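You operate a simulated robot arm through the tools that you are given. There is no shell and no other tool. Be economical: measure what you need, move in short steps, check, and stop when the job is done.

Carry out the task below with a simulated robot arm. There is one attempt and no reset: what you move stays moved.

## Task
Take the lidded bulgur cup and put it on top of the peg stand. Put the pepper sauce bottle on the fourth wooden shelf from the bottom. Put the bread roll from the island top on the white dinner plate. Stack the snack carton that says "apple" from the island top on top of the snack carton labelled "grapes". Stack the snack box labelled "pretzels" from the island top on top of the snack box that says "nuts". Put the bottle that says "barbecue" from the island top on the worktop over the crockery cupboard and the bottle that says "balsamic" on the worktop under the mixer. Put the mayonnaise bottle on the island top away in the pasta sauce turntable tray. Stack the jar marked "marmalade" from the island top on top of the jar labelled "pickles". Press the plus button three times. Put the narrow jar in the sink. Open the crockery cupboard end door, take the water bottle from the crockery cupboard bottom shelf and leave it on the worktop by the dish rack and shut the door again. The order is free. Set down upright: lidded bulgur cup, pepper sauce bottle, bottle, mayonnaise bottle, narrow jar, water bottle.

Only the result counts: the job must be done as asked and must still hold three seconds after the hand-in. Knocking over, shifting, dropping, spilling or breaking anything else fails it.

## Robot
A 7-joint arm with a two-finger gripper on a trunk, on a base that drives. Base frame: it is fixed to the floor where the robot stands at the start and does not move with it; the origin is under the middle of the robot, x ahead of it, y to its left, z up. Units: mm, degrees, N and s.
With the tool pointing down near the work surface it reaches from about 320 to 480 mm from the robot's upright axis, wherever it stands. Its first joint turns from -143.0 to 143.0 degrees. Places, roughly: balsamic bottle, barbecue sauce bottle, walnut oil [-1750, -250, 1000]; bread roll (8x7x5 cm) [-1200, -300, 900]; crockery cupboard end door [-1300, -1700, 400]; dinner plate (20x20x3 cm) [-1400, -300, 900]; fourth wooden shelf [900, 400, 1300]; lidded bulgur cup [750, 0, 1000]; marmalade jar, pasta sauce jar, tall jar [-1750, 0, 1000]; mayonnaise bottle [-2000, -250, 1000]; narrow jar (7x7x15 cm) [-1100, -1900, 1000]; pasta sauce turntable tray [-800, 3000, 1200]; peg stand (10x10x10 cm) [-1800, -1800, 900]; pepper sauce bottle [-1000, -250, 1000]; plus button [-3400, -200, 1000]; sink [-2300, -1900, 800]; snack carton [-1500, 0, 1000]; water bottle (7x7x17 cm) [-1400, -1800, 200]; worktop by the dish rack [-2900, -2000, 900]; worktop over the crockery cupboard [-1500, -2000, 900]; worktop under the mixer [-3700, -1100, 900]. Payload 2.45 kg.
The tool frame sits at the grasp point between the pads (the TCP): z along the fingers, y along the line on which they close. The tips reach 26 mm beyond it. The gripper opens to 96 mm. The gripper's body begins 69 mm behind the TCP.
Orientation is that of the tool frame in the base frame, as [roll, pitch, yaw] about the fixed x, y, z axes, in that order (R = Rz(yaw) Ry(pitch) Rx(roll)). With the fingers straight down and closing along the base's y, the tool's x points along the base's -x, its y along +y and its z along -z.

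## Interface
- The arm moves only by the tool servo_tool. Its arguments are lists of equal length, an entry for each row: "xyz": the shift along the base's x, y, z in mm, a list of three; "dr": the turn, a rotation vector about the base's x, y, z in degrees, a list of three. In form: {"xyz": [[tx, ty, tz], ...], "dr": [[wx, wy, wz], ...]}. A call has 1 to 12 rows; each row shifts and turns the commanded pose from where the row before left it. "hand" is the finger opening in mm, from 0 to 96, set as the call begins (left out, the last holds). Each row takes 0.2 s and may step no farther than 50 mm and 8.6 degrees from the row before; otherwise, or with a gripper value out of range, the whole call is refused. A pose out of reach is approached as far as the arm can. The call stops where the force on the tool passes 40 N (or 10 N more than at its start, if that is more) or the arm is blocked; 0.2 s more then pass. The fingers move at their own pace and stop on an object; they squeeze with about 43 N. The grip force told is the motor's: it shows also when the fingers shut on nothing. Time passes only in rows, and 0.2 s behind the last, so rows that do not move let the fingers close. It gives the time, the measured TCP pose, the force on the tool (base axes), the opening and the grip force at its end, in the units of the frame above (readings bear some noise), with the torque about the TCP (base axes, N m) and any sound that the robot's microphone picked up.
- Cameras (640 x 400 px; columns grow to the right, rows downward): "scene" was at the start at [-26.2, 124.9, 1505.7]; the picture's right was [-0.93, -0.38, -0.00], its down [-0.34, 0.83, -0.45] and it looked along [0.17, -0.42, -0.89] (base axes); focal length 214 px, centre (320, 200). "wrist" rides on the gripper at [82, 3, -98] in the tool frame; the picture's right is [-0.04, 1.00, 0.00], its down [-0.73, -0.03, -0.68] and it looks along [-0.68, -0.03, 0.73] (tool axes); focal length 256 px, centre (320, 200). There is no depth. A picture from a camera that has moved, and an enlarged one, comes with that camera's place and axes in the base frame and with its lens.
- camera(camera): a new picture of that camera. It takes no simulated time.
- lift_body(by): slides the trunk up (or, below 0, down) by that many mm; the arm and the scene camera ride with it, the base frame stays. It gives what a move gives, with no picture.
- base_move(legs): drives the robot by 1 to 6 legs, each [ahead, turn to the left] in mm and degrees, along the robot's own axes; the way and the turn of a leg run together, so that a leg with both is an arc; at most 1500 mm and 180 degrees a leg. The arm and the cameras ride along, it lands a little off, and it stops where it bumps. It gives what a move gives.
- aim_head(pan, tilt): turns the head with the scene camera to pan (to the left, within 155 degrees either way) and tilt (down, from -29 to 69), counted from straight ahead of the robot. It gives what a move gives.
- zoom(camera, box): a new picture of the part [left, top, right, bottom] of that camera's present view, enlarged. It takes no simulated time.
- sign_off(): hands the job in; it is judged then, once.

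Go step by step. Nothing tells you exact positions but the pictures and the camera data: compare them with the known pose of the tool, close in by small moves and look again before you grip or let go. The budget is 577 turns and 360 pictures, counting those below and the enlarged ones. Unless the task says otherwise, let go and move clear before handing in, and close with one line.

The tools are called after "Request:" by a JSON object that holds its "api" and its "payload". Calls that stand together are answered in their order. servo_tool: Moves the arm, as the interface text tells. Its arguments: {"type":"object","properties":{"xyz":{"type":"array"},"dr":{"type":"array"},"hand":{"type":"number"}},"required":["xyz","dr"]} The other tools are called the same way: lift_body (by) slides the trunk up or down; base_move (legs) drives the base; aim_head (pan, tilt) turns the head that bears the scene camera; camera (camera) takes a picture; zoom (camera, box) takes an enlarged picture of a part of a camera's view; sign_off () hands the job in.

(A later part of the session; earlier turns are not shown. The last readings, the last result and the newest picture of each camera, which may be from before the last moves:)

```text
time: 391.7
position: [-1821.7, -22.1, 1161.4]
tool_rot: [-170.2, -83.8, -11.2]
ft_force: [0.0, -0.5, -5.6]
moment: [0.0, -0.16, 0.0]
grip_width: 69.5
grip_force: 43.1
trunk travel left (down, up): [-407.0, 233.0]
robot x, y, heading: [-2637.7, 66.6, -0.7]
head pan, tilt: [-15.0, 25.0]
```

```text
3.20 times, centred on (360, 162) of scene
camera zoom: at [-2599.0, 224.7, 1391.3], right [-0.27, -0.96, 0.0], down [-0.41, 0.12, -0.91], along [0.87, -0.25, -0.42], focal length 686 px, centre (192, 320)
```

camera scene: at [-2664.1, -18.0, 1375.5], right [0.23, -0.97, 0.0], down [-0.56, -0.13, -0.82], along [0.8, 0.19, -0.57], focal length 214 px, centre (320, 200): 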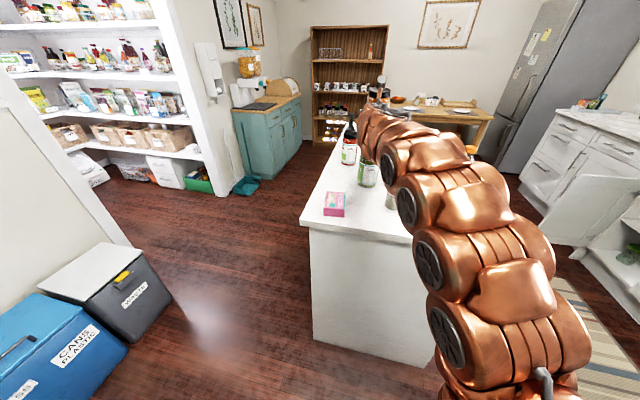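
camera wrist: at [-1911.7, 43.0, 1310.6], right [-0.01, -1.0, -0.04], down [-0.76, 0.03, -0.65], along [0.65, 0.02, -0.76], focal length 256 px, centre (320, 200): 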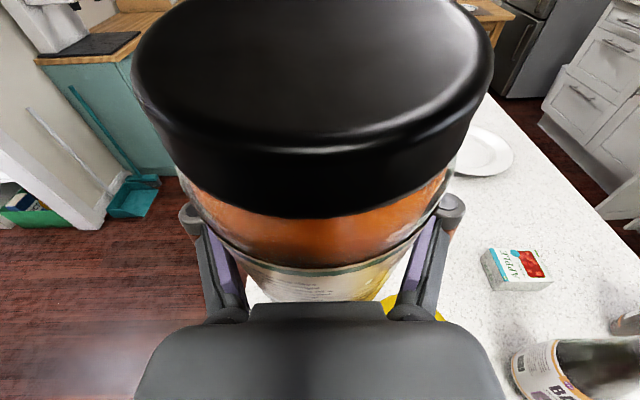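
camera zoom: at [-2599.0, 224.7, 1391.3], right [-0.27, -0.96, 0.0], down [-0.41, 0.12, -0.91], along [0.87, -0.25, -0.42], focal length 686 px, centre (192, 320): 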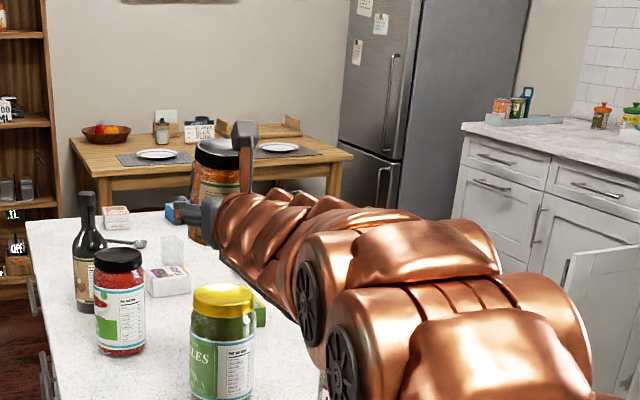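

Seen from here the marmalade is nearly above the pickles lid. I shift 6 mm right and lower, watching for contact.

Request:
{"api": "servo_tool", "payload": {"xyz": [[0, -6, 0], [0, 0, -15], [0, 0, -15], [0, 0, -8]], "dr": [[0, 0, 0], [0, 0, 0], [0, 0, 0], [0, 0, 0]]}}

Request:
{"api": "zoom", "payload": {"camera": "scene", "box": [280, 120, 400, 240]}}

```text
time: 392.7
position: [-1821.6, -34.7, 1121.4]
tool_rot: [178.2, -83.6, -0.2]
ft_force: [-0.7, -0.7, -4.7]
moment: [0.05, -0.13, 0.03]
grip_width: 69.3
grip_force: 43.2
trunk travel left (down, up): [-407.0, 233.0]
robot x, y, heading: [-2640.8, 64.9, -0.8]
head pan, tilt: [-15.0, 25.0]
```

```text
3.33 times, centred on (340, 180) of scene
camera zoom: at [-2599.1, 224.6, 1391.3], right [-0.27, -0.96, 0.0], down [-0.41, 0.12, -0.91], along [0.87, -0.25, -0.42], focal length 715 px, centre (253, 267)
```

zoom: 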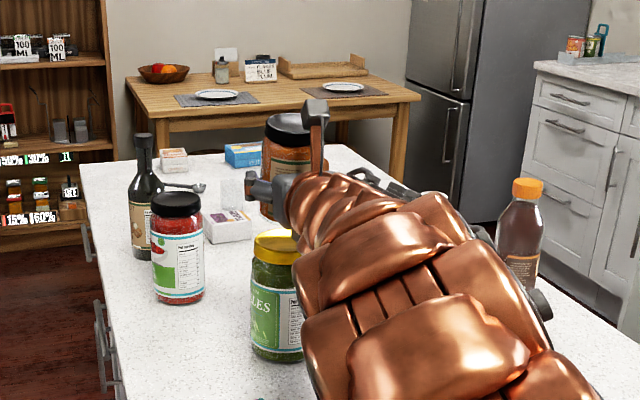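

Request:
{"api": "servo_tool", "payload": {"xyz": [[0, 4, -8], [0, 0, -8], [0, 0, -4], [0, 0, -3], [0, 0, -3]], "dr": [[0, 0, 0], [0, 0, 0], [0, 0, 0], [0, 0, 0], [0, 0, 0]]}}

Request:
{"api": "zoom", "payload": {"camera": "scene", "box": [300, 140, 380, 220]}}

```text
time: 393.9
position: [-1820.7, -30.0, 1097.7]
tool_rot: [179.2, -84.0, -1.0]
ft_force: [5.0, -1.5, 22.6]
moment: [-0.05, 0.95, 0.04]
grip_width: 68.7
grip_force: 42.9
trunk travel left (down, up): [-407.0, 233.0]
robot x, y, heading: [-2637.9, 64.1, -0.8]
head pan, tilt: [-15.0, 25.0]
```

```text
5.00 times, centred on (340, 180) of scene
camera zoom: at [-2600.1, 224.6, 1391.9], right [-0.27, -0.96, 0.0], down [-0.41, 0.12, -0.91], along [0.87, -0.25, -0.42], focal length 1072 px, centre (220, 300)
```

zoom: 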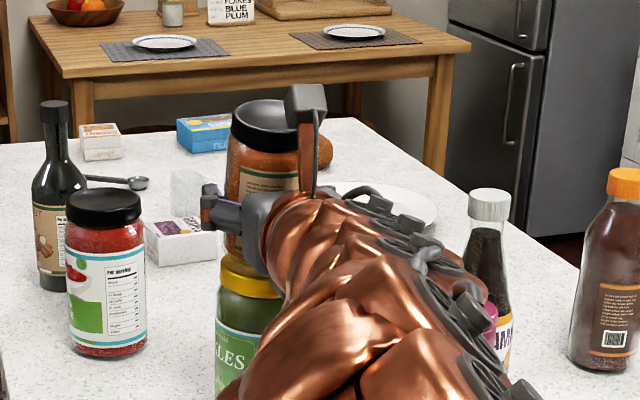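

Contact on the lid; the pressure centre lies about 10 mm behind the jar's axis. I lift slightly, shift 11 mm back and set down again.

Request:
{"api": "servo_tool", "payload": {"xyz": [[0, 0, 8], [-11, 0, 0], [0, 0, -4], [0, 0, -2], [0, 0, -2]], "dr": [[0, 0, 0], [0, 0, 0], [0, 0, 0], [0, 0, 0], [0, 0, 0]]}}

```text
time: 395.1
position: [-1834.0, -31.4, 1098.0]
tool_rot: [179.3, -84.1, -1.3]
ft_force: [2.5, -3.8, 24.9]
moment: [-0.18, 1.19, 0.16]
grip_width: 67.5
grip_force: 43.0
trunk travel left (down, up): [-407.0, 233.0]
robot x, y, heading: [-2637.8, 68.0, -0.7]
head pan, tilt: [-15.0, 25.0]
```

The pressure is at the jar's rear base edge: the jar is tilted a little in the grip. I tip the tool nose down 2° to level it and look at the moment.

Request:
{"api": "servo_tool", "payload": {"xyz": [[0, 0, 2], [0, 0, 0]], "dr": [[0, 2, 0], [0, 0, 0]]}}

Request:
{"api": "zoom", "payload": {"camera": "scene", "box": [300, 140, 380, 220]}}

```text
time: 395.7
position: [-1832.2, -30.4, 1096.0]
tool_rot: [178.3, -81.6, 0.0]
ft_force: [2.7, -0.5, 4.8]
moment: [-0.06, 0.28, 0.04]
grip_width: 67.4
grip_force: 42.7
trunk travel left (down, up): [-407.0, 233.0]
robot x, y, heading: [-2643.0, 67.4, -0.9]
head pan, tilt: [-15.0, 25.0]
```

```text
5.00 times, centred on (340, 180) of scene
camera zoom: at [-2599.5, 224.6, 1391.1], right [-0.27, -0.96, 0.0], down [-0.41, 0.12, -0.91], along [0.87, -0.25, -0.42], focal length 1072 px, centre (220, 300)
```

zoom: 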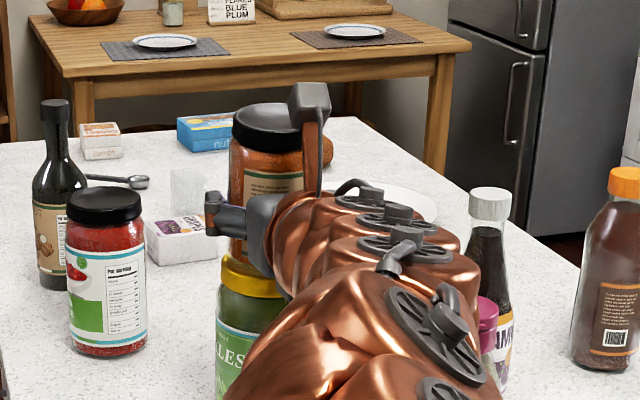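

Aligned well by all estimates. I let go gently.

Request:
{"api": "servo_tool", "payload": {"xyz": [[0, 0, -1], [0, 0, 0]], "dr": [[0, 0, 0], [0, 0, 0]], "hand": 72}}

Request:
{"api": "servo_tool", "payload": {"xyz": [[0, 0, 0], [0, 0, 0], [0, 0, 0]], "dr": [[0, 0, 0], [0, 0, 0], [0, 0, 0]], "hand": 92}}

Request:
{"api": "camera", "payload": {"camera": "wrist"}}

Request:
{"api": "zoom", "payload": {"camera": "scene", "box": [300, 140, 380, 220]}}

```text
time: 396.3
position: [-1832.2, -30.5, 1095.7]
tool_rot: [178.4, -81.7, -0.2]
ft_force: [0.9, -0.5, 0.1]
moment: [-0.01, 0.01, -0.01]
grip_width: 71.8
grip_force: 0.1
trunk travel left (down, up): [-407.0, 233.0]
robot x, y, heading: [-2640.5, 60.9, -1.0]
head pan, tilt: [-15.0, 25.0]
```

```text
time: 397.1
position: [-1832.7, -30.3, 1096.6]
tool_rot: [178.4, -81.7, -0.3]
ft_force: [-1.2, -0.7, 0.2]
moment: [-0.02, 0.0, 0.02]
grip_width: 92.1
grip_force: 0.1
trunk travel left (down, up): [-407.0, 233.0]
robot x, y, heading: [-2643.2, 70.2, -0.8]
head pan, tilt: [-15.0, 25.0]
```

```text
162 pictures are left
camera wrist: at [-1918.6, -31.4, 1190.5], right [-0.04, -1.0, -0.04], down [-0.78, 0.05, -0.63], along [0.63, 0.0, -0.78], focal length 256 px, centre (320, 200)
```

wrist: 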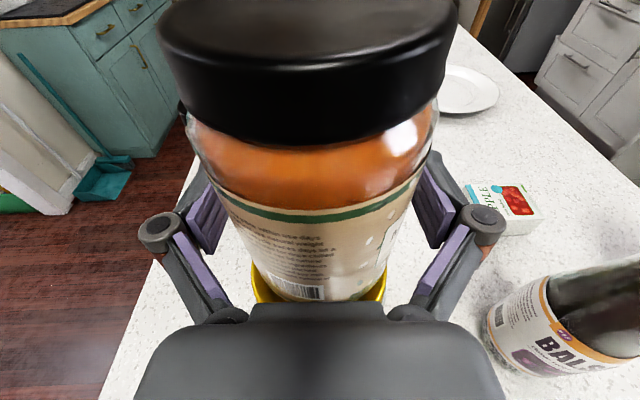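

```text
5.00 times, centred on (340, 180) of scene
camera zoom: at [-2599.3, 224.6, 1391.3], right [-0.27, -0.96, 0.0], down [-0.41, 0.12, -0.91], along [0.87, -0.25, -0.42], focal length 1072 px, centre (220, 300)
```

zoom: 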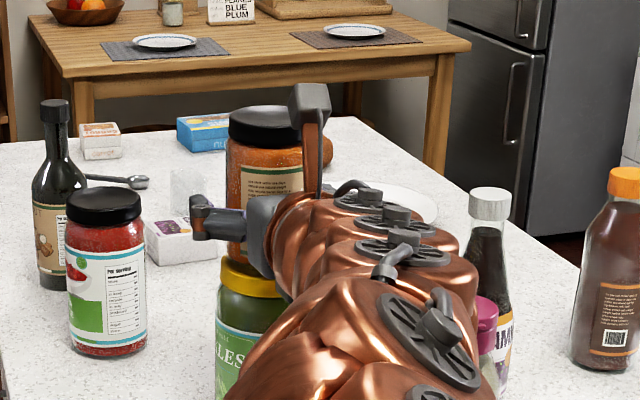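

The marmalade stands centred on the pickles. I raise the open hand straight up past its lid and back away.

Request:
{"api": "servo_tool", "payload": {"xyz": [[-6, 0, 5], [0, 0, 30], [0, 0, 35], [0, 0, 35]], "dr": [[0, 0, 0], [0, 0, 0], [0, 0, 0], [0, 0, 0]]}}

Request:
{"api": "base_move", "payload": {"legs": [[-220, 0]]}}

Request:
{"api": "zoom", "payload": {"camera": "scene", "box": [280, 110, 440, 230]}}

```text
time: 398.1
position: [-1838.5, -30.9, 1202.0]
tool_rot: [178.9, -81.7, -0.7]
ft_force: [-0.3, 0.0, -0.3]
moment: [0.0, -0.03, 0.01]
grip_width: 92.2
grip_force: 0.1
trunk travel left (down, up): [-407.0, 233.0]
robot x, y, heading: [-2636.7, 62.0, -1.1]
head pan, tilt: [-15.0, 25.0]
```

```text
time: 399.8
position: [-2059.9, -25.8, 1201.7]
tool_rot: [178.4, -81.7, -0.2]
ft_force: [0.4, 0.7, -1.1]
moment: [0.0, -0.02, 0.02]
grip_width: 92.1
grip_force: 0.0
trunk travel left (down, up): [-407.0, 233.0]
robot x, y, heading: [-2862.7, 70.9, -0.5]
head pan, tilt: [-15.0, 25.0]
```

```text
3.33 times, centred on (360, 170) of scene
camera zoom: at [-2820.0, 227.8, 1391.3], right [-0.27, -0.96, 0.0], down [-0.41, 0.11, -0.91], along [0.87, -0.25, -0.42], focal length 715 px, centre (187, 300)
```

zoom: 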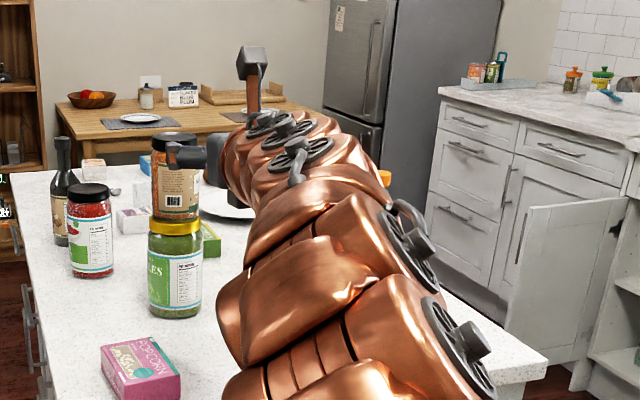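

The stack is good. Next the mayonnaise. I back off, lower to bottle height and line up.

Request:
{"api": "base_move", "payload": {"legs": [[-70, 0]]}}

Request:
{"api": "lift_body", "payload": {"by": -212}}

Request:
{"api": "servo_tool", "payload": {"xyz": [[0, -45, 0], [0, -50, 0]], "dr": [[0, 0, 0], [0, 0, 0]]}}

Request:
{"api": "camera", "payload": {"camera": "wrist"}}

```text
time: 400.8
position: [-2129.2, -24.5, 1201.2]
tool_rot: [178.4, -81.7, -0.1]
ft_force: [0.4, -0.6, -0.8]
moment: [-0.01, -0.01, 0.0]
grip_width: 92.0
grip_force: 0.1
trunk travel left (down, up): [-407.0, 233.0]
robot x, y, heading: [-2932.0, 69.7, -0.7]
head pan, tilt: [-15.0, 25.0]
```

```text
time: 403.1
position: [-2128.7, -25.1, 988.6]
tool_rot: [178.4, -81.7, -0.3]
ft_force: [0.4, 0.2, 0.1]
moment: [0.02, 0.01, 0.06]
grip_width: 92.1
grip_force: 0.0
trunk travel left (down, up): [-195.0, 445.0]
robot x, y, heading: [-2926.7, 67.4, -0.8]
head pan, tilt: [-15.0, 25.0]
```

```text
time: 403.7
position: [-2127.1, -118.8, 990.2]
tool_rot: [178.2, -81.7, 0.1]
ft_force: [0.5, 0.7, 0.6]
moment: [-0.04, 0.01, -0.06]
grip_width: 92.2
grip_force: 0.1
trunk travel left (down, up): [-195.0, 445.0]
robot x, y, heading: [-2929.7, 64.3, -0.7]
head pan, tilt: [-15.0, 25.0]
```

```text
159 pictures are left
camera wrist: at [-2212.3, -119.4, 1084.2], right [-0.04, -1.0, -0.03], down [-0.78, 0.05, -0.63], along [0.63, 0.0, -0.78], focal length 256 px, centre (320, 200)
```

wrist: 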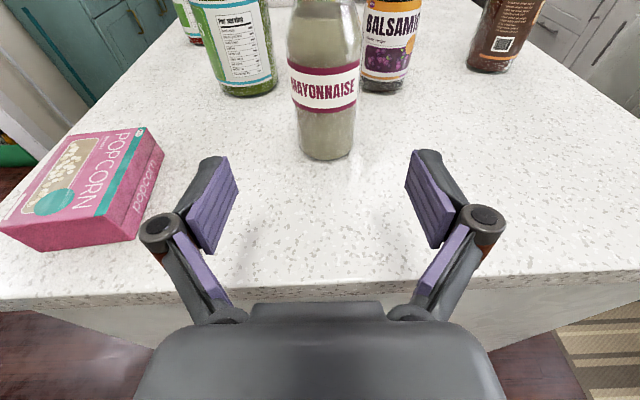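

Request:
{"api": "servo_tool", "payload": {"xyz": [[35, -4, 0], [35, -4, 0]], "dr": [[0, 0, 0], [0, 0, 0]]}}

Request:
{"api": "camera", "payload": {"camera": "wrist"}}

```text
time: 404.3
position: [-2058.1, -128.7, 991.1]
tool_rot: [179.5, -81.8, -1.3]
ft_force: [-1.2, -0.3, 0.8]
moment: [0.0, 0.07, 0.03]
grip_width: 91.8
grip_force: 0.1
trunk travel left (down, up): [-195.0, 445.0]
robot x, y, heading: [-2929.1, 67.7, -1.0]
head pan, tilt: [-15.0, 25.0]
```

```text
158 pictures are left
camera wrist: at [-2144.2, -129.1, 1084.9], right [-0.04, -1.0, -0.04], down [-0.78, 0.05, -0.63], along [0.63, 0.01, -0.78], focal length 256 px, centre (320, 200)
```

wrist: 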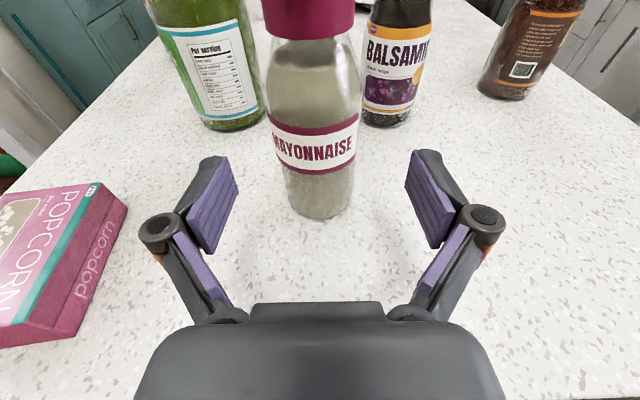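

Request:
{"api": "base_move", "payload": {"legs": [[58, 0]]}}

Request:
{"api": "camera", "payload": {"camera": "wrist"}}

```text
time: 405.2
position: [-2000.6, -128.1, 990.2]
tool_rot: [178.5, -81.6, -0.3]
ft_force: [-0.3, 0.5, -0.3]
moment: [-0.02, -0.01, 0.0]
grip_width: 92.2
grip_force: 0.1
trunk travel left (down, up): [-195.0, 445.0]
robot x, y, heading: [-2874.3, 71.6, -0.8]
head pan, tilt: [-15.0, 25.0]
```

```text
157 pictures are left
camera wrist: at [-2085.9, -128.9, 1084.3], right [-0.04, -1.0, -0.04], down [-0.78, 0.05, -0.63], along [0.63, 0.0, -0.78], focal length 256 px, centre (320, 200)
```

wrist: 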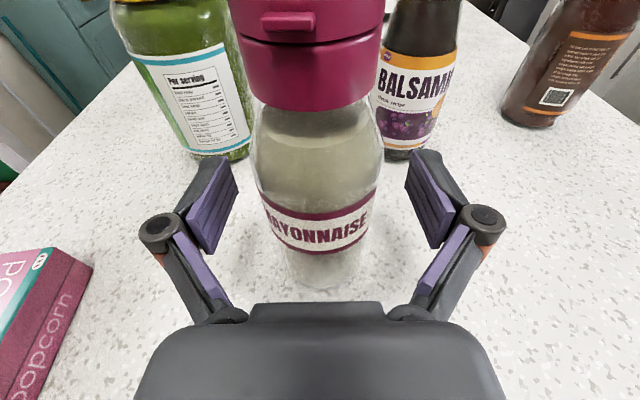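

Centred between the pads; gripping and lifting.

Request:
{"api": "servo_tool", "payload": {"xyz": [[3, 0, 0], [0, 0, 0], [0, 0, 0], [0, 0, 0]], "dr": [[0, 0, 0], [0, 0, 0], [0, 0, 0], [0, 0, 0]], "hand": 0}}

Request:
{"api": "servo_tool", "payload": {"xyz": [[0, 0, 20], [0, 0, 30]], "dr": [[0, 0, 0], [0, 0, 0]]}}

Request:
{"api": "camera", "payload": {"camera": "wrist"}}

```text
time: 406.2
position: [-1998.2, -128.1, 989.3]
tool_rot: [178.4, -81.6, -0.2]
ft_force: [-0.4, 0.2, 1.9]
moment: [-0.02, 0.01, 0.02]
grip_width: 57.7
grip_force: 42.6
trunk travel left (down, up): [-195.0, 445.0]
robot x, y, heading: [-2875.5, 67.5, -0.8]
head pan, tilt: [-15.0, 25.0]
```

```text
time: 406.8
position: [-1996.8, -129.7, 1040.0]
tool_rot: [179.0, -81.5, -0.9]
ft_force: [0.3, 0.1, -3.0]
moment: [-0.02, 0.01, 0.0]
grip_width: 57.8
grip_force: 42.8
trunk travel left (down, up): [-195.0, 445.0]
robot x, y, heading: [-2874.4, 70.4, -1.1]
head pan, tilt: [-15.0, 25.0]
```

```text
156 pictures are left
camera wrist: at [-2082.3, -130.1, 1134.0], right [-0.04, -1.0, -0.04], down [-0.78, 0.05, -0.63], along [0.63, 0.0, -0.78], focal length 256 px, centre (320, 200)
```

wrist: 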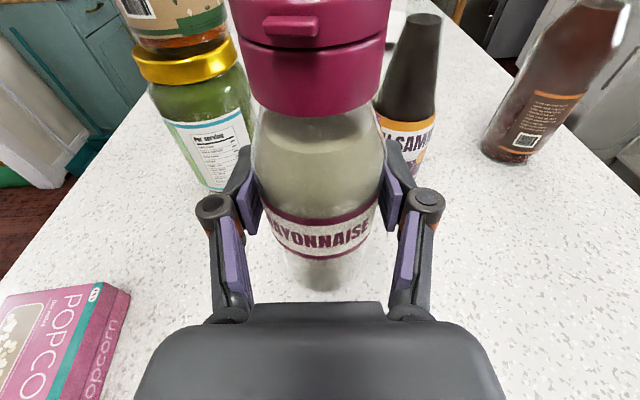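

Held. I retract, raise and drive round the north side of the island towards the pantry.

Request:
{"api": "servo_tool", "payload": {"xyz": [[-40, 0, 40], [-45, 10, 20], [-45, 10, 20]], "dr": [[0, 0, 0], [0, 0, 0], [0, 0, 0]]}}

Request:
{"api": "lift_body", "payload": {"by": 150}}

Request:
{"api": "base_move", "payload": {"legs": [[0, 55], [560, 0], [0, -54], [1150, 0], [0, 90]]}}

Request:
{"api": "aim_head", "payload": {"pan": -20, "tilt": 15}}

Request:
{"api": "camera", "payload": {"camera": "scene"}}

```text
refused: row 1 steps farther than a row can; nothing moved
```

```text
time: 408.6
position: [-1996.3, -128.0, 1188.7]
tool_rot: [178.3, -81.7, -0.5]
ft_force: [-1.0, 0.5, -3.9]
moment: [0.01, 0.02, 0.02]
grip_width: 57.7
grip_force: 42.9
trunk travel left (down, up): [-345.0, 295.0]
robot x, y, heading: [-2873.5, 68.8, -0.7]
head pan, tilt: [-15.0, 25.0]
```

```text
time: 425.9
position: [-1200.1, 1390.7, 1190.1]
tool_rot: [178.7, -81.8, 89.5]
ft_force: [-0.4, 1.5, -3.0]
moment: [0.0, 0.0, -0.02]
grip_width: 57.7
grip_force: 43.0
trunk travel left (down, up): [-345.0, 295.0]
robot x, y, heading: [-1403.4, 519.7, 89.2]
head pan, tilt: [-15.0, 25.0]
```

```text
time: 426.6
position: [-1200.3, 1391.2, 1190.1]
tool_rot: [178.7, -81.6, 89.3]
ft_force: [0.1, 0.4, -3.5]
moment: [0.01, 0.03, 0.01]
grip_width: 57.9
grip_force: 42.9
trunk travel left (down, up): [-345.0, 295.0]
robot x, y, heading: [-1402.7, 517.7, 89.0]
head pan, tilt: [-20.0, 15.0]
```

```text
155 pictures are left
camera scene: at [-1550.4, 558.0, 1345.5], right [0.93, -0.36, 0.0], down [-0.09, -0.24, -0.97], along [0.35, 0.9, -0.26], focal length 214 px, centre (320, 200)
```

scene: 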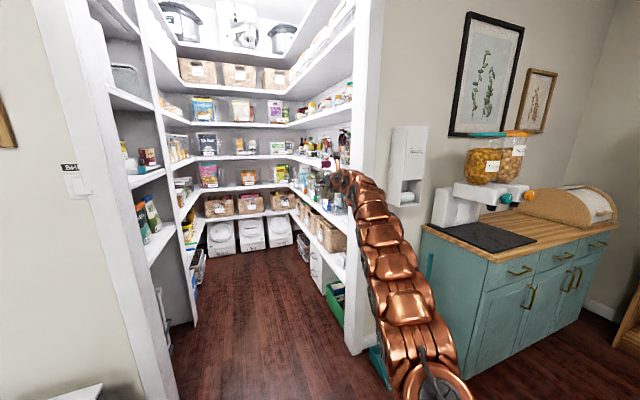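

The pantry is ahead. I retract the arm and drive into the doorway to look at the right-hand shelves.

Request:
{"api": "servo_tool", "payload": {"xyz": [[-30, -35, 0], [-30, -35, 0], [-30, -35, 0], [-30, -35, 0]], "dr": [[0, 0, 0], [0, 0, 0], [0, 0, 0], [0, 0, 0]]}}

Request:
{"api": "base_move", "payload": {"legs": [[1100, 0]]}}

Request:
{"api": "aim_head", "payload": {"pan": -35, "tilt": 15}}

Request:
{"api": "camera", "payload": {"camera": "scene"}}

```text
time: 427.6
position: [-1319.5, 1249.8, 1190.3]
tool_rot: [178.5, -81.6, 89.5]
ft_force: [1.0, 0.3, -5.3]
moment: [0.0, 0.03, 0.03]
grip_width: 58.0
grip_force: 43.0
trunk travel left (down, up): [-345.0, 295.0]
robot x, y, heading: [-1401.3, 517.1, 89.1]
head pan, tilt: [-20.0, 15.0]
```

```text
time: 433.3
position: [-1298.3, 2359.5, 1190.1]
tool_rot: [178.4, -81.7, 89.2]
ft_force: [0.2, 0.0, -4.8]
moment: [0.0, 0.02, -0.01]
grip_width: 57.7
grip_force: 43.0
trunk travel left (down, up): [-345.0, 295.0]
robot x, y, heading: [-1380.0, 1624.6, 88.6]
head pan, tilt: [-20.0, 15.0]
```

```text
time: 434.1
position: [-1297.9, 2359.7, 1190.2]
tool_rot: [178.5, -81.6, 89.2]
ft_force: [0.2, 0.1, -3.8]
moment: [-0.01, 0.02, -0.03]
grip_width: 57.8
grip_force: 43.3
trunk travel left (down, up): [-345.0, 295.0]
robot x, y, heading: [-1383.2, 1624.9, 88.8]
head pan, tilt: [-35.0, 15.0]
```

```text
154 pictures are left
camera scene: at [-1507.7, 1656.2, 1345.5], right [0.81, -0.59, 0.0], down [-0.15, -0.21, -0.97], along [0.57, 0.78, -0.26], focal length 214 px, centre (320, 200)
```

scene: 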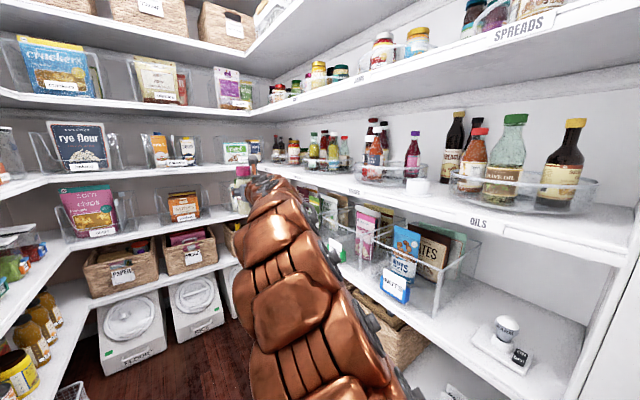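

Request:
{"api": "zoom", "payload": {"camera": "scene", "box": [220, 100, 460, 250]}}

```text
2.67 times, centred on (340, 175) of scene
camera zoom: at [-1507.7, 1656.2, 1345.5], right [0.81, -0.59, 0.0], down [-0.15, -0.21, -0.97], along [0.57, 0.78, -0.26], focal length 572 px, centre (267, 267)
```

zoom: 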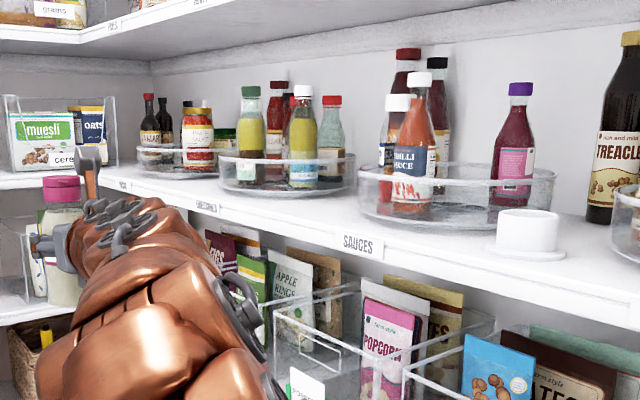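

Request:
{"api": "zoom", "payload": {"camera": "scene", "box": [255, 130, 315, 185]}}

```text
7.27 times, centred on (285, 158) of scene
camera zoom: at [-1507.7, 1656.2, 1345.5], right [0.81, -0.59, 0.0], down [-0.15, -0.21, -0.97], along [0.57, 0.78, -0.26], focal length 1560 px, centre (574, 509)
```

zoom: 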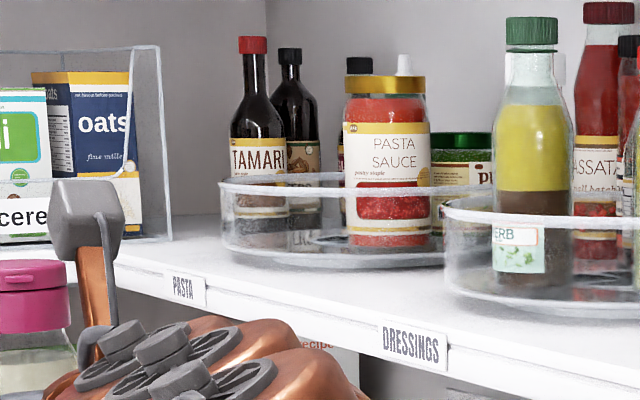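

The far tray is labelled PASTA; that is the target, at about (-800, 3000). I drive in along the middle and turn diagonally towards it, with the bottle raised.

Request:
{"api": "lift_body", "payload": {"by": 150}}

Request:
{"api": "base_move", "payload": {"legs": [[0, 15], [600, 0], [0, -54]]}}

Request:
{"api": "camera", "payload": {"camera": "wrist"}}

Request:
{"api": "aim_head", "payload": {"pan": 5, "tilt": 15}}

Request:
{"api": "camera", "payload": {"camera": "scene"}}

```text
time: 435.8
position: [-1298.3, 2359.9, 1340.4]
tool_rot: [178.4, -81.7, 89.2]
ft_force: [0.3, -0.2, -4.3]
moment: [0.02, -0.02, 0.0]
grip_width: 57.7
grip_force: 43.3
trunk travel left (down, up): [-495.0, 145.0]
robot x, y, heading: [-1379.8, 1622.9, 88.7]
head pan, tilt: [-35.0, 15.0]
```

```text
time: 442.5
position: [-992.0, 2722.3, 1340.0]
tool_rot: [178.5, -81.5, 49.7]
ft_force: [-0.5, 0.5, -3.4]
moment: [-0.03, 0.04, -0.01]
grip_width: 57.9
grip_force: 42.8
trunk travel left (down, up): [-495.0, 145.0]
robot x, y, heading: [-1522.0, 2210.6, 49.5]
head pan, tilt: [-35.0, 15.0]
```

```text
151 pictures are left
camera wrist: at [-1047.6, 2655.9, 1435.1], right [0.74, -0.67, -0.04], down [-0.54, -0.56, -0.63], along [0.4, 0.48, -0.78], focal length 256 px, centre (320, 200)
```

wrist: 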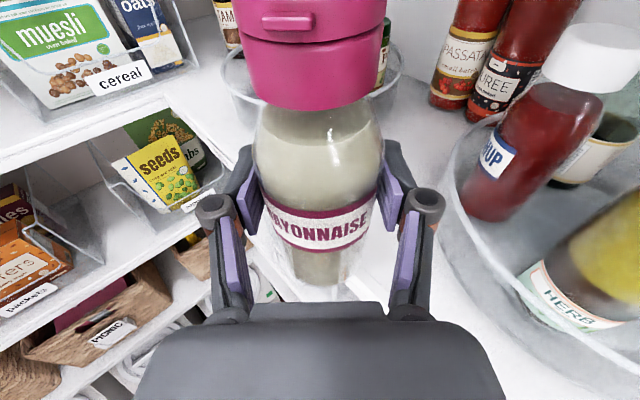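

```text
time: 443.6
position: [-992.2, 2721.9, 1340.8]
tool_rot: [178.5, -81.5, 49.7]
ft_force: [0.4, 0.1, -3.0]
moment: [-0.06, 0.0, -0.01]
grip_width: 57.8
grip_force: 43.4
trunk travel left (down, up): [-495.0, 145.0]
robot x, y, heading: [-1522.3, 2212.5, 49.3]
head pan, tilt: [5.0, 15.0]
```

```text
150 pictures are left
camera scene: at [-1639.5, 2366.0, 1495.5], right [0.81, -0.58, 0.0], down [-0.15, -0.21, -0.97], along [0.56, 0.78, -0.26], focal length 214 px, centre (320, 200)
```

scene: 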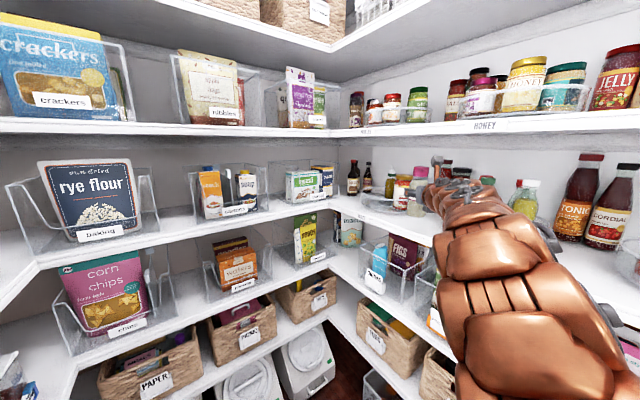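

Request:
{"api": "zoom", "payload": {"camera": "scene", "box": [330, 140, 450, 230]}}

Request:
{"api": "zoom", "payload": {"camera": "wrist", "box": [180, 0, 440, 160]}}

```text
4.44 times, centred on (390, 185) of scene
camera zoom: at [-1639.5, 2366.0, 1495.5], right [0.81, -0.58, 0.0], down [-0.15, -0.21, -0.97], along [0.56, 0.78, -0.26], focal length 953 px, centre (9, 267)
```

zoom: 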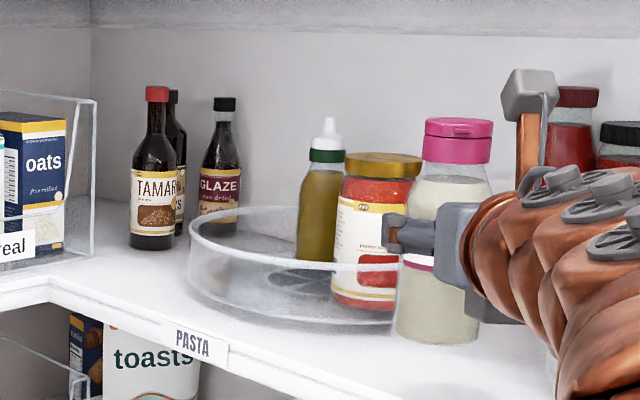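

```text
2.46 times, centred on (310, 80) of wrist
camera zoom: at [-1047.6, 2655.9, 1435.0], right [0.74, -0.67, -0.04], down [-0.54, -0.56, -0.63], along [0.4, 0.48, -0.78], focal length 630 px, centre (345, 495)
```

zoom: 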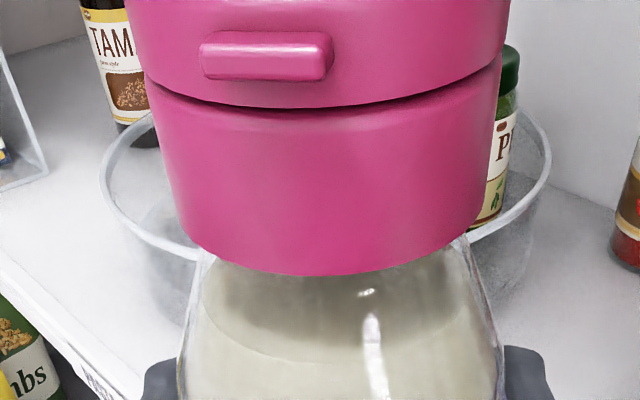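

The tray's front-left part is empty. Target for the bottle: about (-838, 3035). I shift 85 mm left and drive forward 280 mm.

Request:
{"api": "servo_tool", "payload": {"xyz": [[-32, 28, 5], [-33, 27, 5]], "dr": [[0, 0, 0], [0, 0, 0]]}}

Request:
{"api": "base_move", "payload": {"legs": [[270, 0]]}}

Request:
{"api": "camera", "payload": {"camera": "wrist"}}

Request:
{"api": "zoom", "payload": {"camera": "scene", "box": [320, 120, 480, 240]}}

```text
time: 444.2
position: [-1057.2, 2777.4, 1349.4]
tool_rot: [178.9, -81.7, 49.4]
ft_force: [0.6, -0.2, -3.7]
moment: [0.0, -0.01, 0.01]
grip_width: 57.8
grip_force: 42.7
trunk travel left (down, up): [-495.0, 145.0]
robot x, y, heading: [-1526.1, 2206.8, 49.4]
head pan, tilt: [5.0, 15.0]
```

```text
time: 446.1
position: [-880.2, 2978.6, 1350.5]
tool_rot: [178.5, -81.5, 49.7]
ft_force: [0.1, -0.4, -4.1]
moment: [-0.01, 0.02, -0.02]
grip_width: 57.6
grip_force: 42.4
trunk travel left (down, up): [-495.0, 145.0]
robot x, y, heading: [-1349.9, 2411.4, 49.1]
head pan, tilt: [5.0, 15.0]
```

```text
147 pictures are left
camera wrist: at [-935.9, 2913.4, 1444.5], right [0.74, -0.67, -0.04], down [-0.54, -0.56, -0.63], along [0.4, 0.48, -0.78], focal length 256 px, centre (320, 200)
```

wrist: 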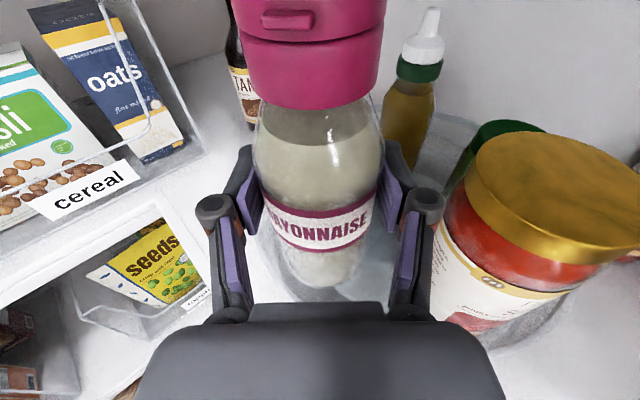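

```text
3.33 times, centred on (400, 180) of scene
camera zoom: at [-1463.6, 2570.1, 1495.5], right [0.81, -0.59, 0.0], down [-0.15, -0.21, -0.97], along [0.57, 0.78, -0.26], focal length 715 px, centre (53, 267)
```

zoom: 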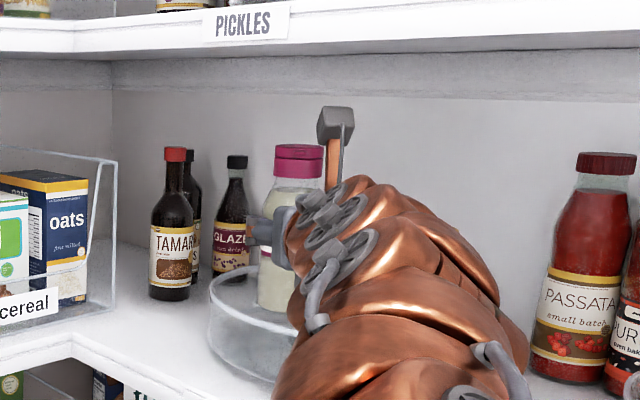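

The bottle is almost over the tray. I move 55 mm further forward and lower.

Request:
{"api": "servo_tool", "payload": {"xyz": [[18, 21, 0], [18, 21, 0], [0, 0, -20], [0, 0, -20]], "dr": [[0, 0, 0], [0, 0, 0], [0, 0, 0], [0, 0, 0]]}}

Request:
{"api": "camera", "payload": {"camera": "wrist"}}

Request:
{"api": "zoom", "payload": {"camera": "scene", "box": [320, 140, 440, 230]}}

```text
time: 447.1
position: [-843.2, 3019.2, 1309.2]
tool_rot: [178.7, -81.5, 49.2]
ft_force: [-0.1, -0.6, -3.6]
moment: [-0.04, 0.01, 0.0]
grip_width: 57.6
grip_force: 42.7
trunk travel left (down, up): [-495.0, 145.0]
robot x, y, heading: [-1350.1, 2413.1, 49.0]
head pan, tilt: [5.0, 15.0]
```

```text
145 pictures are left
camera wrist: at [-898.9, 2954.2, 1403.8], right [0.74, -0.67, -0.04], down [-0.54, -0.56, -0.63], along [0.4, 0.48, -0.78], focal length 256 px, centre (320, 200)
```

wrist: 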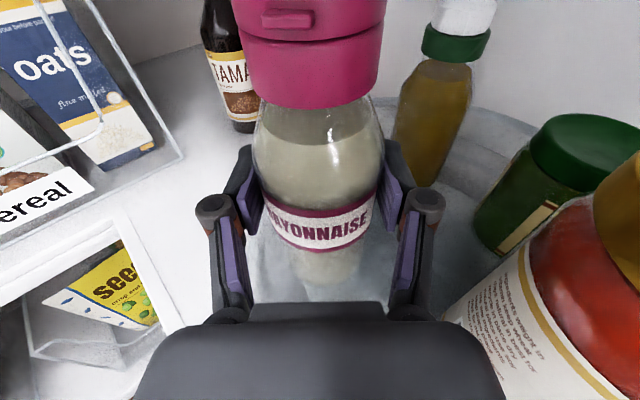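

```text
4.44 times, centred on (380, 185) of scene
camera zoom: at [-1463.1, 2570.1, 1495.5], right [0.81, -0.59, 0.0], down [-0.15, -0.21, -0.97], along [0.57, 0.78, -0.26], focal length 953 px, centre (53, 267)
```

zoom: 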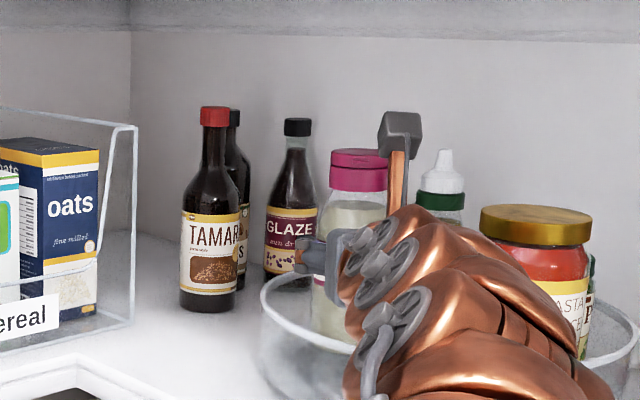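

Request:
{"api": "servo_tool", "payload": {"xyz": [[0, 0, -14], [0, 0, -8], [0, 0, -4], [0, 0, -4], [0, 0, -4]], "dr": [[0, 0, 0], [0, 0, 0], [0, 0, 0], [0, 0, 0], [0, 0, 0]]}}

Request:
{"api": "camera", "payload": {"camera": "wrist"}}

```text
time: 447.7
position: [-844.6, 3019.2, 1300.1]
tool_rot: [180.0, -82.5, 48.1]
ft_force: [2.0, 0.5, 14.9]
moment: [-1.11, 1.14, 0.14]
grip_width: 57.5
grip_force: 43.5
trunk travel left (down, up): [-495.0, 145.0]
robot x, y, heading: [-1348.2, 2409.7, 49.0]
head pan, tilt: [5.0, 15.0]
stopped in row 2: the force on the tool passed its limit at 51 N (the readings are from after the stop); the commanded pose is now the measured one
```

```text
143 pictures are left
camera wrist: at [-901.3, 2952.2, 1393.5], right [0.74, -0.67, -0.04], down [-0.54, -0.55, -0.64], along [0.41, 0.49, -0.77], focal length 256 px, centre (320, 200)
```

wrist: 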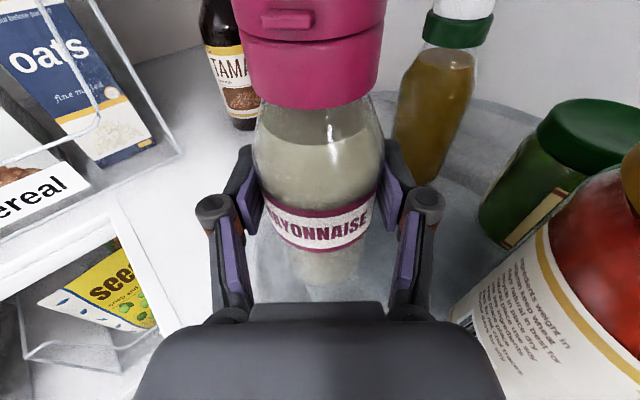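

The palm rests on the tray's rim. I raise slightly, come back 35 mm so that only the fingers span the rim, and lower again.

Request:
{"api": "servo_tool", "payload": {"xyz": [[0, 0, 10], [-12, -13, 0], [-11, -14, 0], [0, 0, -8], [0, 0, -4]], "dr": [[0, 0, 0], [0, 0, 0], [0, 0, 0], [0, 0, 0], [0, 0, 0]]}}

Request:
{"api": "servo_tool", "payload": {"xyz": [[0, 0, -3], [0, 0, -3], [0, 0, -3]], "dr": [[0, 0, 0], [0, 0, 0], [0, 0, 0]]}}

```text
time: 448.9
position: [-868.1, 2992.1, 1294.6]
tool_rot: [179.2, -82.4, 48.8]
ft_force: [-0.4, 0.1, -3.6]
moment: [0.02, 0.05, -0.02]
grip_width: 57.5
grip_force: 43.2
trunk travel left (down, up): [-495.0, 145.0]
robot x, y, heading: [-1349.5, 2413.3, 49.1]
head pan, tilt: [5.0, 15.0]
```

```text
time: 449.7
position: [-867.5, 2992.1, 1287.0]
tool_rot: [179.5, -82.5, 48.4]
ft_force: [-0.5, 0.1, -3.1]
moment: [0.0, 0.02, 0.02]
grip_width: 57.5
grip_force: 42.8
trunk travel left (down, up): [-495.0, 145.0]
robot x, y, heading: [-1350.2, 2410.5, 49.1]
head pan, tilt: [5.0, 15.0]
```

Request:
{"api": "servo_tool", "payload": {"xyz": [[0, 0, -3], [0, 0, -3], [0, 0, -3]], "dr": [[0, 0, 0], [0, 0, 0], [0, 0, 0]]}}

Request:
{"api": "zoom", "payload": {"camera": "scene", "box": [320, 140, 440, 230]}}

Request:
{"api": "camera", "payload": {"camera": "wrist"}}

```text
time: 450.5
position: [-867.9, 2990.8, 1280.5]
tool_rot: [-179.9, -82.7, 47.5]
ft_force: [5.8, -2.4, 36.4]
moment: [0.25, -0.4, -0.16]
grip_width: 58.3
grip_force: 42.6
trunk travel left (down, up): [-495.0, 145.0]
robot x, y, heading: [-1348.4, 2411.4, 48.8]
head pan, tilt: [5.0, 15.0]
```

```text
4.44 times, centred on (380, 185) of scene
camera zoom: at [-1464.1, 2568.3, 1496.0], right [0.81, -0.59, 0.0], down [-0.15, -0.21, -0.97], along [0.57, 0.78, -0.26], focal length 953 px, centre (53, 267)
```

zoom: 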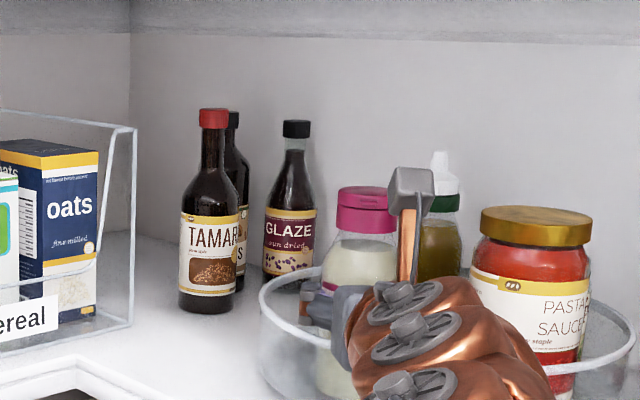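

```text
141 pictures are left
camera wrist: at [-924.3, 2923.7, 1374.1], right [0.74, -0.68, -0.04], down [-0.54, -0.55, -0.64], along [0.41, 0.49, -0.77], focal length 256 px, centre (320, 200)
```

wrist: 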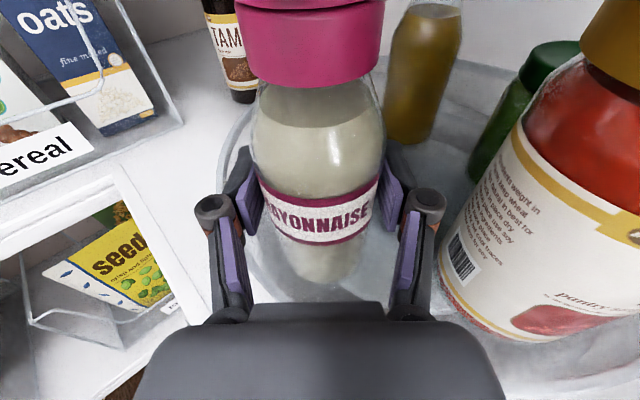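

The bottle stands on the tray floor. I ease up 2 mm, open modestly, and draw straight back.

Request:
{"api": "servo_tool", "payload": {"xyz": [[0, 0, 2], [0, 0, 0]], "dr": [[0, 0, 0], [0, 0, 0]]}}

Request:
{"api": "servo_tool", "payload": {"xyz": [[0, 0, 0], [0, 0, 0], [0, 0, 0]], "dr": [[0, 0, 0], [0, 0, 0], [0, 0, 0]], "hand": 78}}

Request:
{"api": "camera", "payload": {"camera": "wrist"}}

```text
time: 451.1
position: [-866.7, 2992.4, 1282.1]
tool_rot: [179.8, -82.4, 48.1]
ft_force: [4.9, -3.7, 24.7]
moment: [0.52, -0.59, -0.27]
grip_width: 57.9
grip_force: 42.6
trunk travel left (down, up): [-495.0, 145.0]
robot x, y, heading: [-1348.0, 2411.2, 48.9]
head pan, tilt: [5.0, 15.0]
```

```text
time: 451.9
position: [-868.6, 2991.5, 1280.6]
tool_rot: [179.4, -82.4, 48.5]
ft_force: [-3.9, -2.0, 10.3]
moment: [-0.74, 0.36, -0.29]
grip_width: 78.2
grip_force: 0.0
trunk travel left (down, up): [-495.0, 145.0]
robot x, y, heading: [-1344.0, 2410.6, 49.0]
head pan, tilt: [5.0, 15.0]
```

```text
140 pictures are left
camera wrist: at [-924.5, 2926.1, 1373.5], right [0.74, -0.67, -0.04], down [-0.54, -0.55, -0.64], along [0.41, 0.49, -0.77], focal length 256 px, centre (320, 200)
```

wrist: 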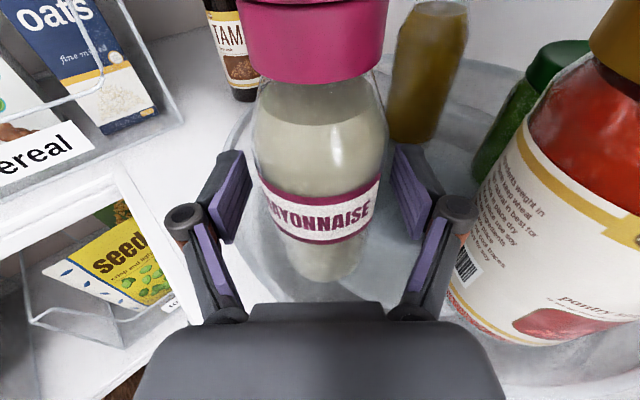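

Request:
{"api": "servo_tool", "payload": {"xyz": [[0, 0, 5], [-9, -10.7, 3], [-13, -15, 3], [-19, -23, 3], [-22, -27, 3]], "dr": [[0, 0, 0], [0, 0, 0], [0, 0, 0], [0, 0, 0], [0, 0, 0]]}}

Request:
{"api": "camera", "payload": {"camera": "wrist"}}

Request:
{"api": "zoom", "payload": {"camera": "scene", "box": [320, 140, 440, 230]}}

```text
time: 453.1
position: [-930.3, 2915.9, 1298.3]
tool_rot: [179.6, -82.4, 48.3]
ft_force: [1.0, 0.2, -0.9]
moment: [-0.01, -0.02, -0.04]
grip_width: 78.4
grip_force: 0.1
trunk travel left (down, up): [-495.0, 145.0]
robot x, y, heading: [-1348.9, 2410.1, 48.9]
head pan, tilt: [5.0, 15.0]
```

```text
139 pictures are left
camera wrist: at [-986.6, 2849.8, 1391.5], right [0.74, -0.67, -0.04], down [-0.54, -0.55, -0.64], along [0.41, 0.49, -0.77], focal length 256 px, centre (320, 200)
```

wrist: 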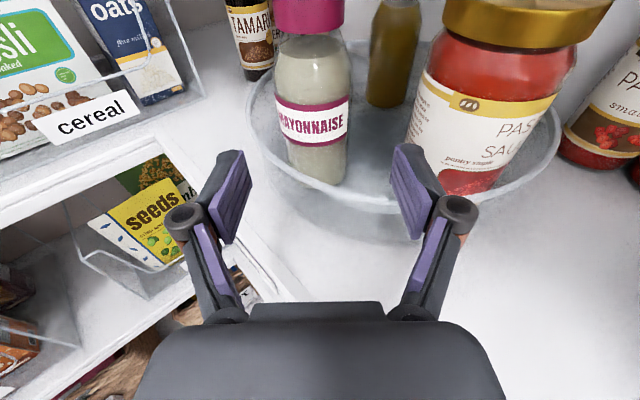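

```text
4.44 times, centred on (380, 185) of scene
camera zoom: at [-1463.1, 2570.5, 1495.5], right [0.81, -0.59, 0.0], down [-0.15, -0.21, -0.97], along [0.57, 0.78, -0.26], focal length 953 px, centre (53, 267)
```

zoom: 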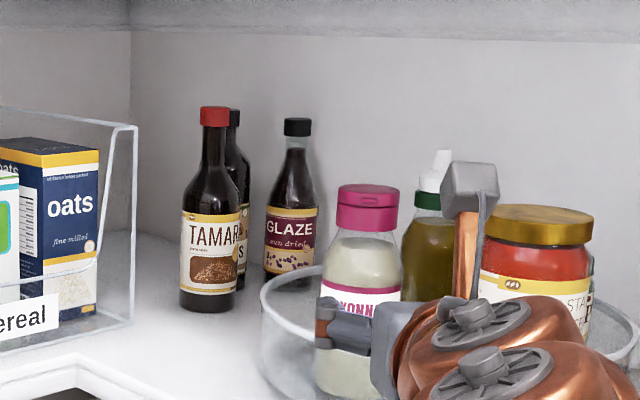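

Mayonnaise is in the tray. I back out of the pantry the way I came.

Request:
{"api": "base_move", "payload": {"legs": [[-270, 0], [0, 54], [-600, 0], [0, -15], [-1130, 0]]}}

Request:
{"api": "aim_head", "payload": {"pan": 150, "tilt": 40}}

Request:
{"api": "camera", "payload": {"camera": "scene"}}

```text
time: 466.6
position: [-1409.2, 1162.8, 1297.8]
tool_rot: [179.6, -82.5, 88.6]
ft_force: [-0.4, -1.0, -0.3]
moment: [-0.01, -0.01, 0.01]
grip_width: 77.9
grip_force: 0.1
trunk travel left (down, up): [-495.0, 145.0]
robot x, y, heading: [-1400.7, 504.0, 89.4]
head pan, tilt: [5.0, 15.0]
```

```text
time: 468.9
position: [-1410.2, 1162.3, 1297.8]
tool_rot: [179.5, -82.4, 88.6]
ft_force: [-0.2, -0.3, -0.8]
moment: [0.02, 0.02, 0.0]
grip_width: 77.9
grip_force: 0.1
trunk travel left (down, up): [-495.0, 145.0]
robot x, y, heading: [-1400.5, 504.0, 89.4]
head pan, tilt: [150.0, 40.0]
```

```text
137 pictures are left
camera scene: at [-1627.4, 387.4, 1456.0], right [-0.86, 0.51, 0.0], down [0.33, 0.55, -0.77], along [-0.39, -0.66, -0.64], focal length 214 px, centre (320, 200)
```

scene: 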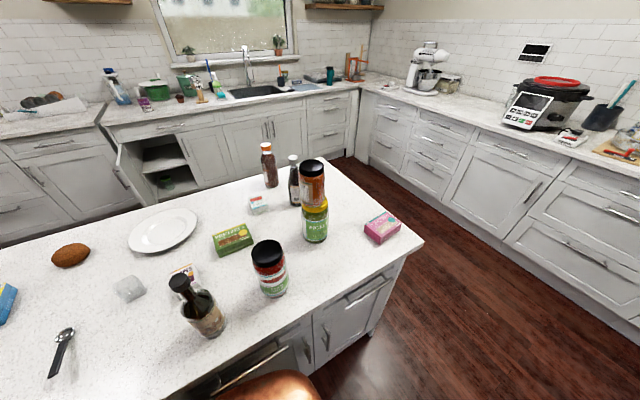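

Everything on the island stands as wanted. The remaining boxes are best reached from the south side, so I drive round the east end.

Request:
{"api": "base_move", "payload": {"legs": [[50, 0], [0, -90], [950, 0], [0, -90], [1420, 0], [0, -90]]}}

Request:
{"api": "aim_head", "payload": {"pan": -30, "tilt": 35}}

Request:
{"api": "camera", "payload": {"camera": "scene"}}

```text
time: 492.4
position: [-1090.7, -886.1, 1298.1]
tool_rot: [179.4, -82.4, 179.9]
ft_force: [0.1, 0.9, 1.0]
moment: [0.01, -0.02, 0.02]
grip_width: 78.0
grip_force: 0.1
trunk travel left (down, up): [-495.0, 145.0]
robot x, y, heading: [-437.3, -864.4, -179.4]
head pan, tilt: [150.0, 40.0]
```

```text
time: 495.1
position: [-1091.0, -886.9, 1298.1]
tool_rot: [179.5, -82.4, 179.9]
ft_force: [0.8, 0.2, 0.5]
moment: [0.0, 0.01, -0.01]
grip_width: 78.1
grip_force: 0.2
trunk travel left (down, up): [-495.0, 145.0]
robot x, y, heading: [-432.7, -866.9, -179.5]
head pan, tilt: [-30.0, 35.0]
```

```text
136 pictures are left
camera scene: at [-460.3, -1000.4, 1463.5], right [0.49, 0.87, 0.0], down [0.5, -0.28, -0.82], along [-0.71, 0.4, -0.57], focal length 214 px, centre (320, 200)
```

scene: 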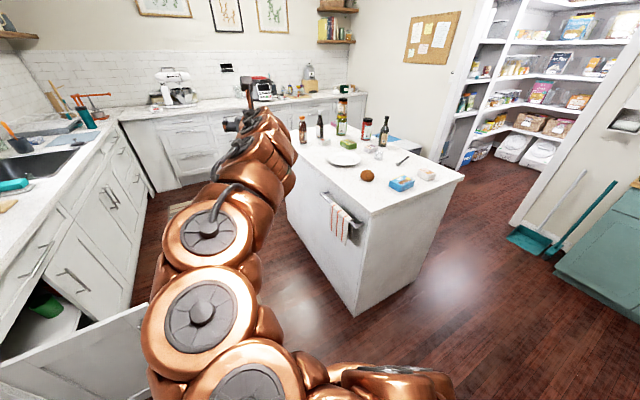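

Request:
{"api": "base_move", "payload": {"legs": [[870, 0], [0, -90]]}}

Request:
{"api": "servo_tool", "payload": {"xyz": [[0, 0, 0], [0, 0, 0], [0, 0, 0], [0, 0, 0], [0, 0, 0], [0, 0, 0]], "dr": [[-7, 0, 0], [-7, 0, 0], [-7, 0, 0], [-7, 0, 0], [-7, 0, 0], [-7, 0, 0]]}}

Request:
{"api": "camera", "payload": {"camera": "wrist"}}

```text
time: 503.6
position: [-1334.1, -217.8, 1297.7]
tool_rot: [179.5, -82.4, 89.8]
ft_force: [-0.4, 0.0, 0.4]
moment: [0.0, 0.01, 0.04]
grip_width: 78.0
grip_force: 0.0
trunk travel left (down, up): [-495.0, 145.0]
robot x, y, heading: [-1312.3, -875.7, 90.5]
head pan, tilt: [-30.0, 35.0]
```

```text
time: 504.9
position: [-1325.9, -218.3, 1299.8]
tool_rot: [-179.1, -40.6, 87.9]
ft_force: [-5.8, 1.0, -2.5]
moment: [0.01, -0.49, -0.32]
grip_width: 78.2
grip_force: 0.2
trunk travel left (down, up): [-495.0, 145.0]
robot x, y, heading: [-1313.0, -870.8, 90.6]
head pan, tilt: [-30.0, 35.0]
```

```text
135 pictures are left
camera wrist: at [-1321.4, -220.8, 1427.4], right [1.0, -0.06, -0.04], down [-0.05, -1.0, 0.04], along [-0.04, -0.04, -1.0], focal length 256 px, centre (320, 200)
```

wrist: 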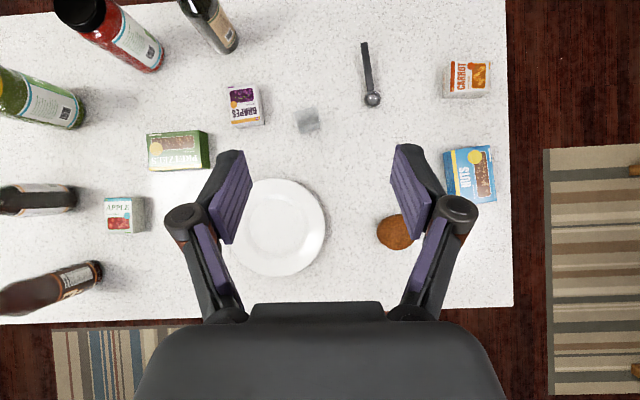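

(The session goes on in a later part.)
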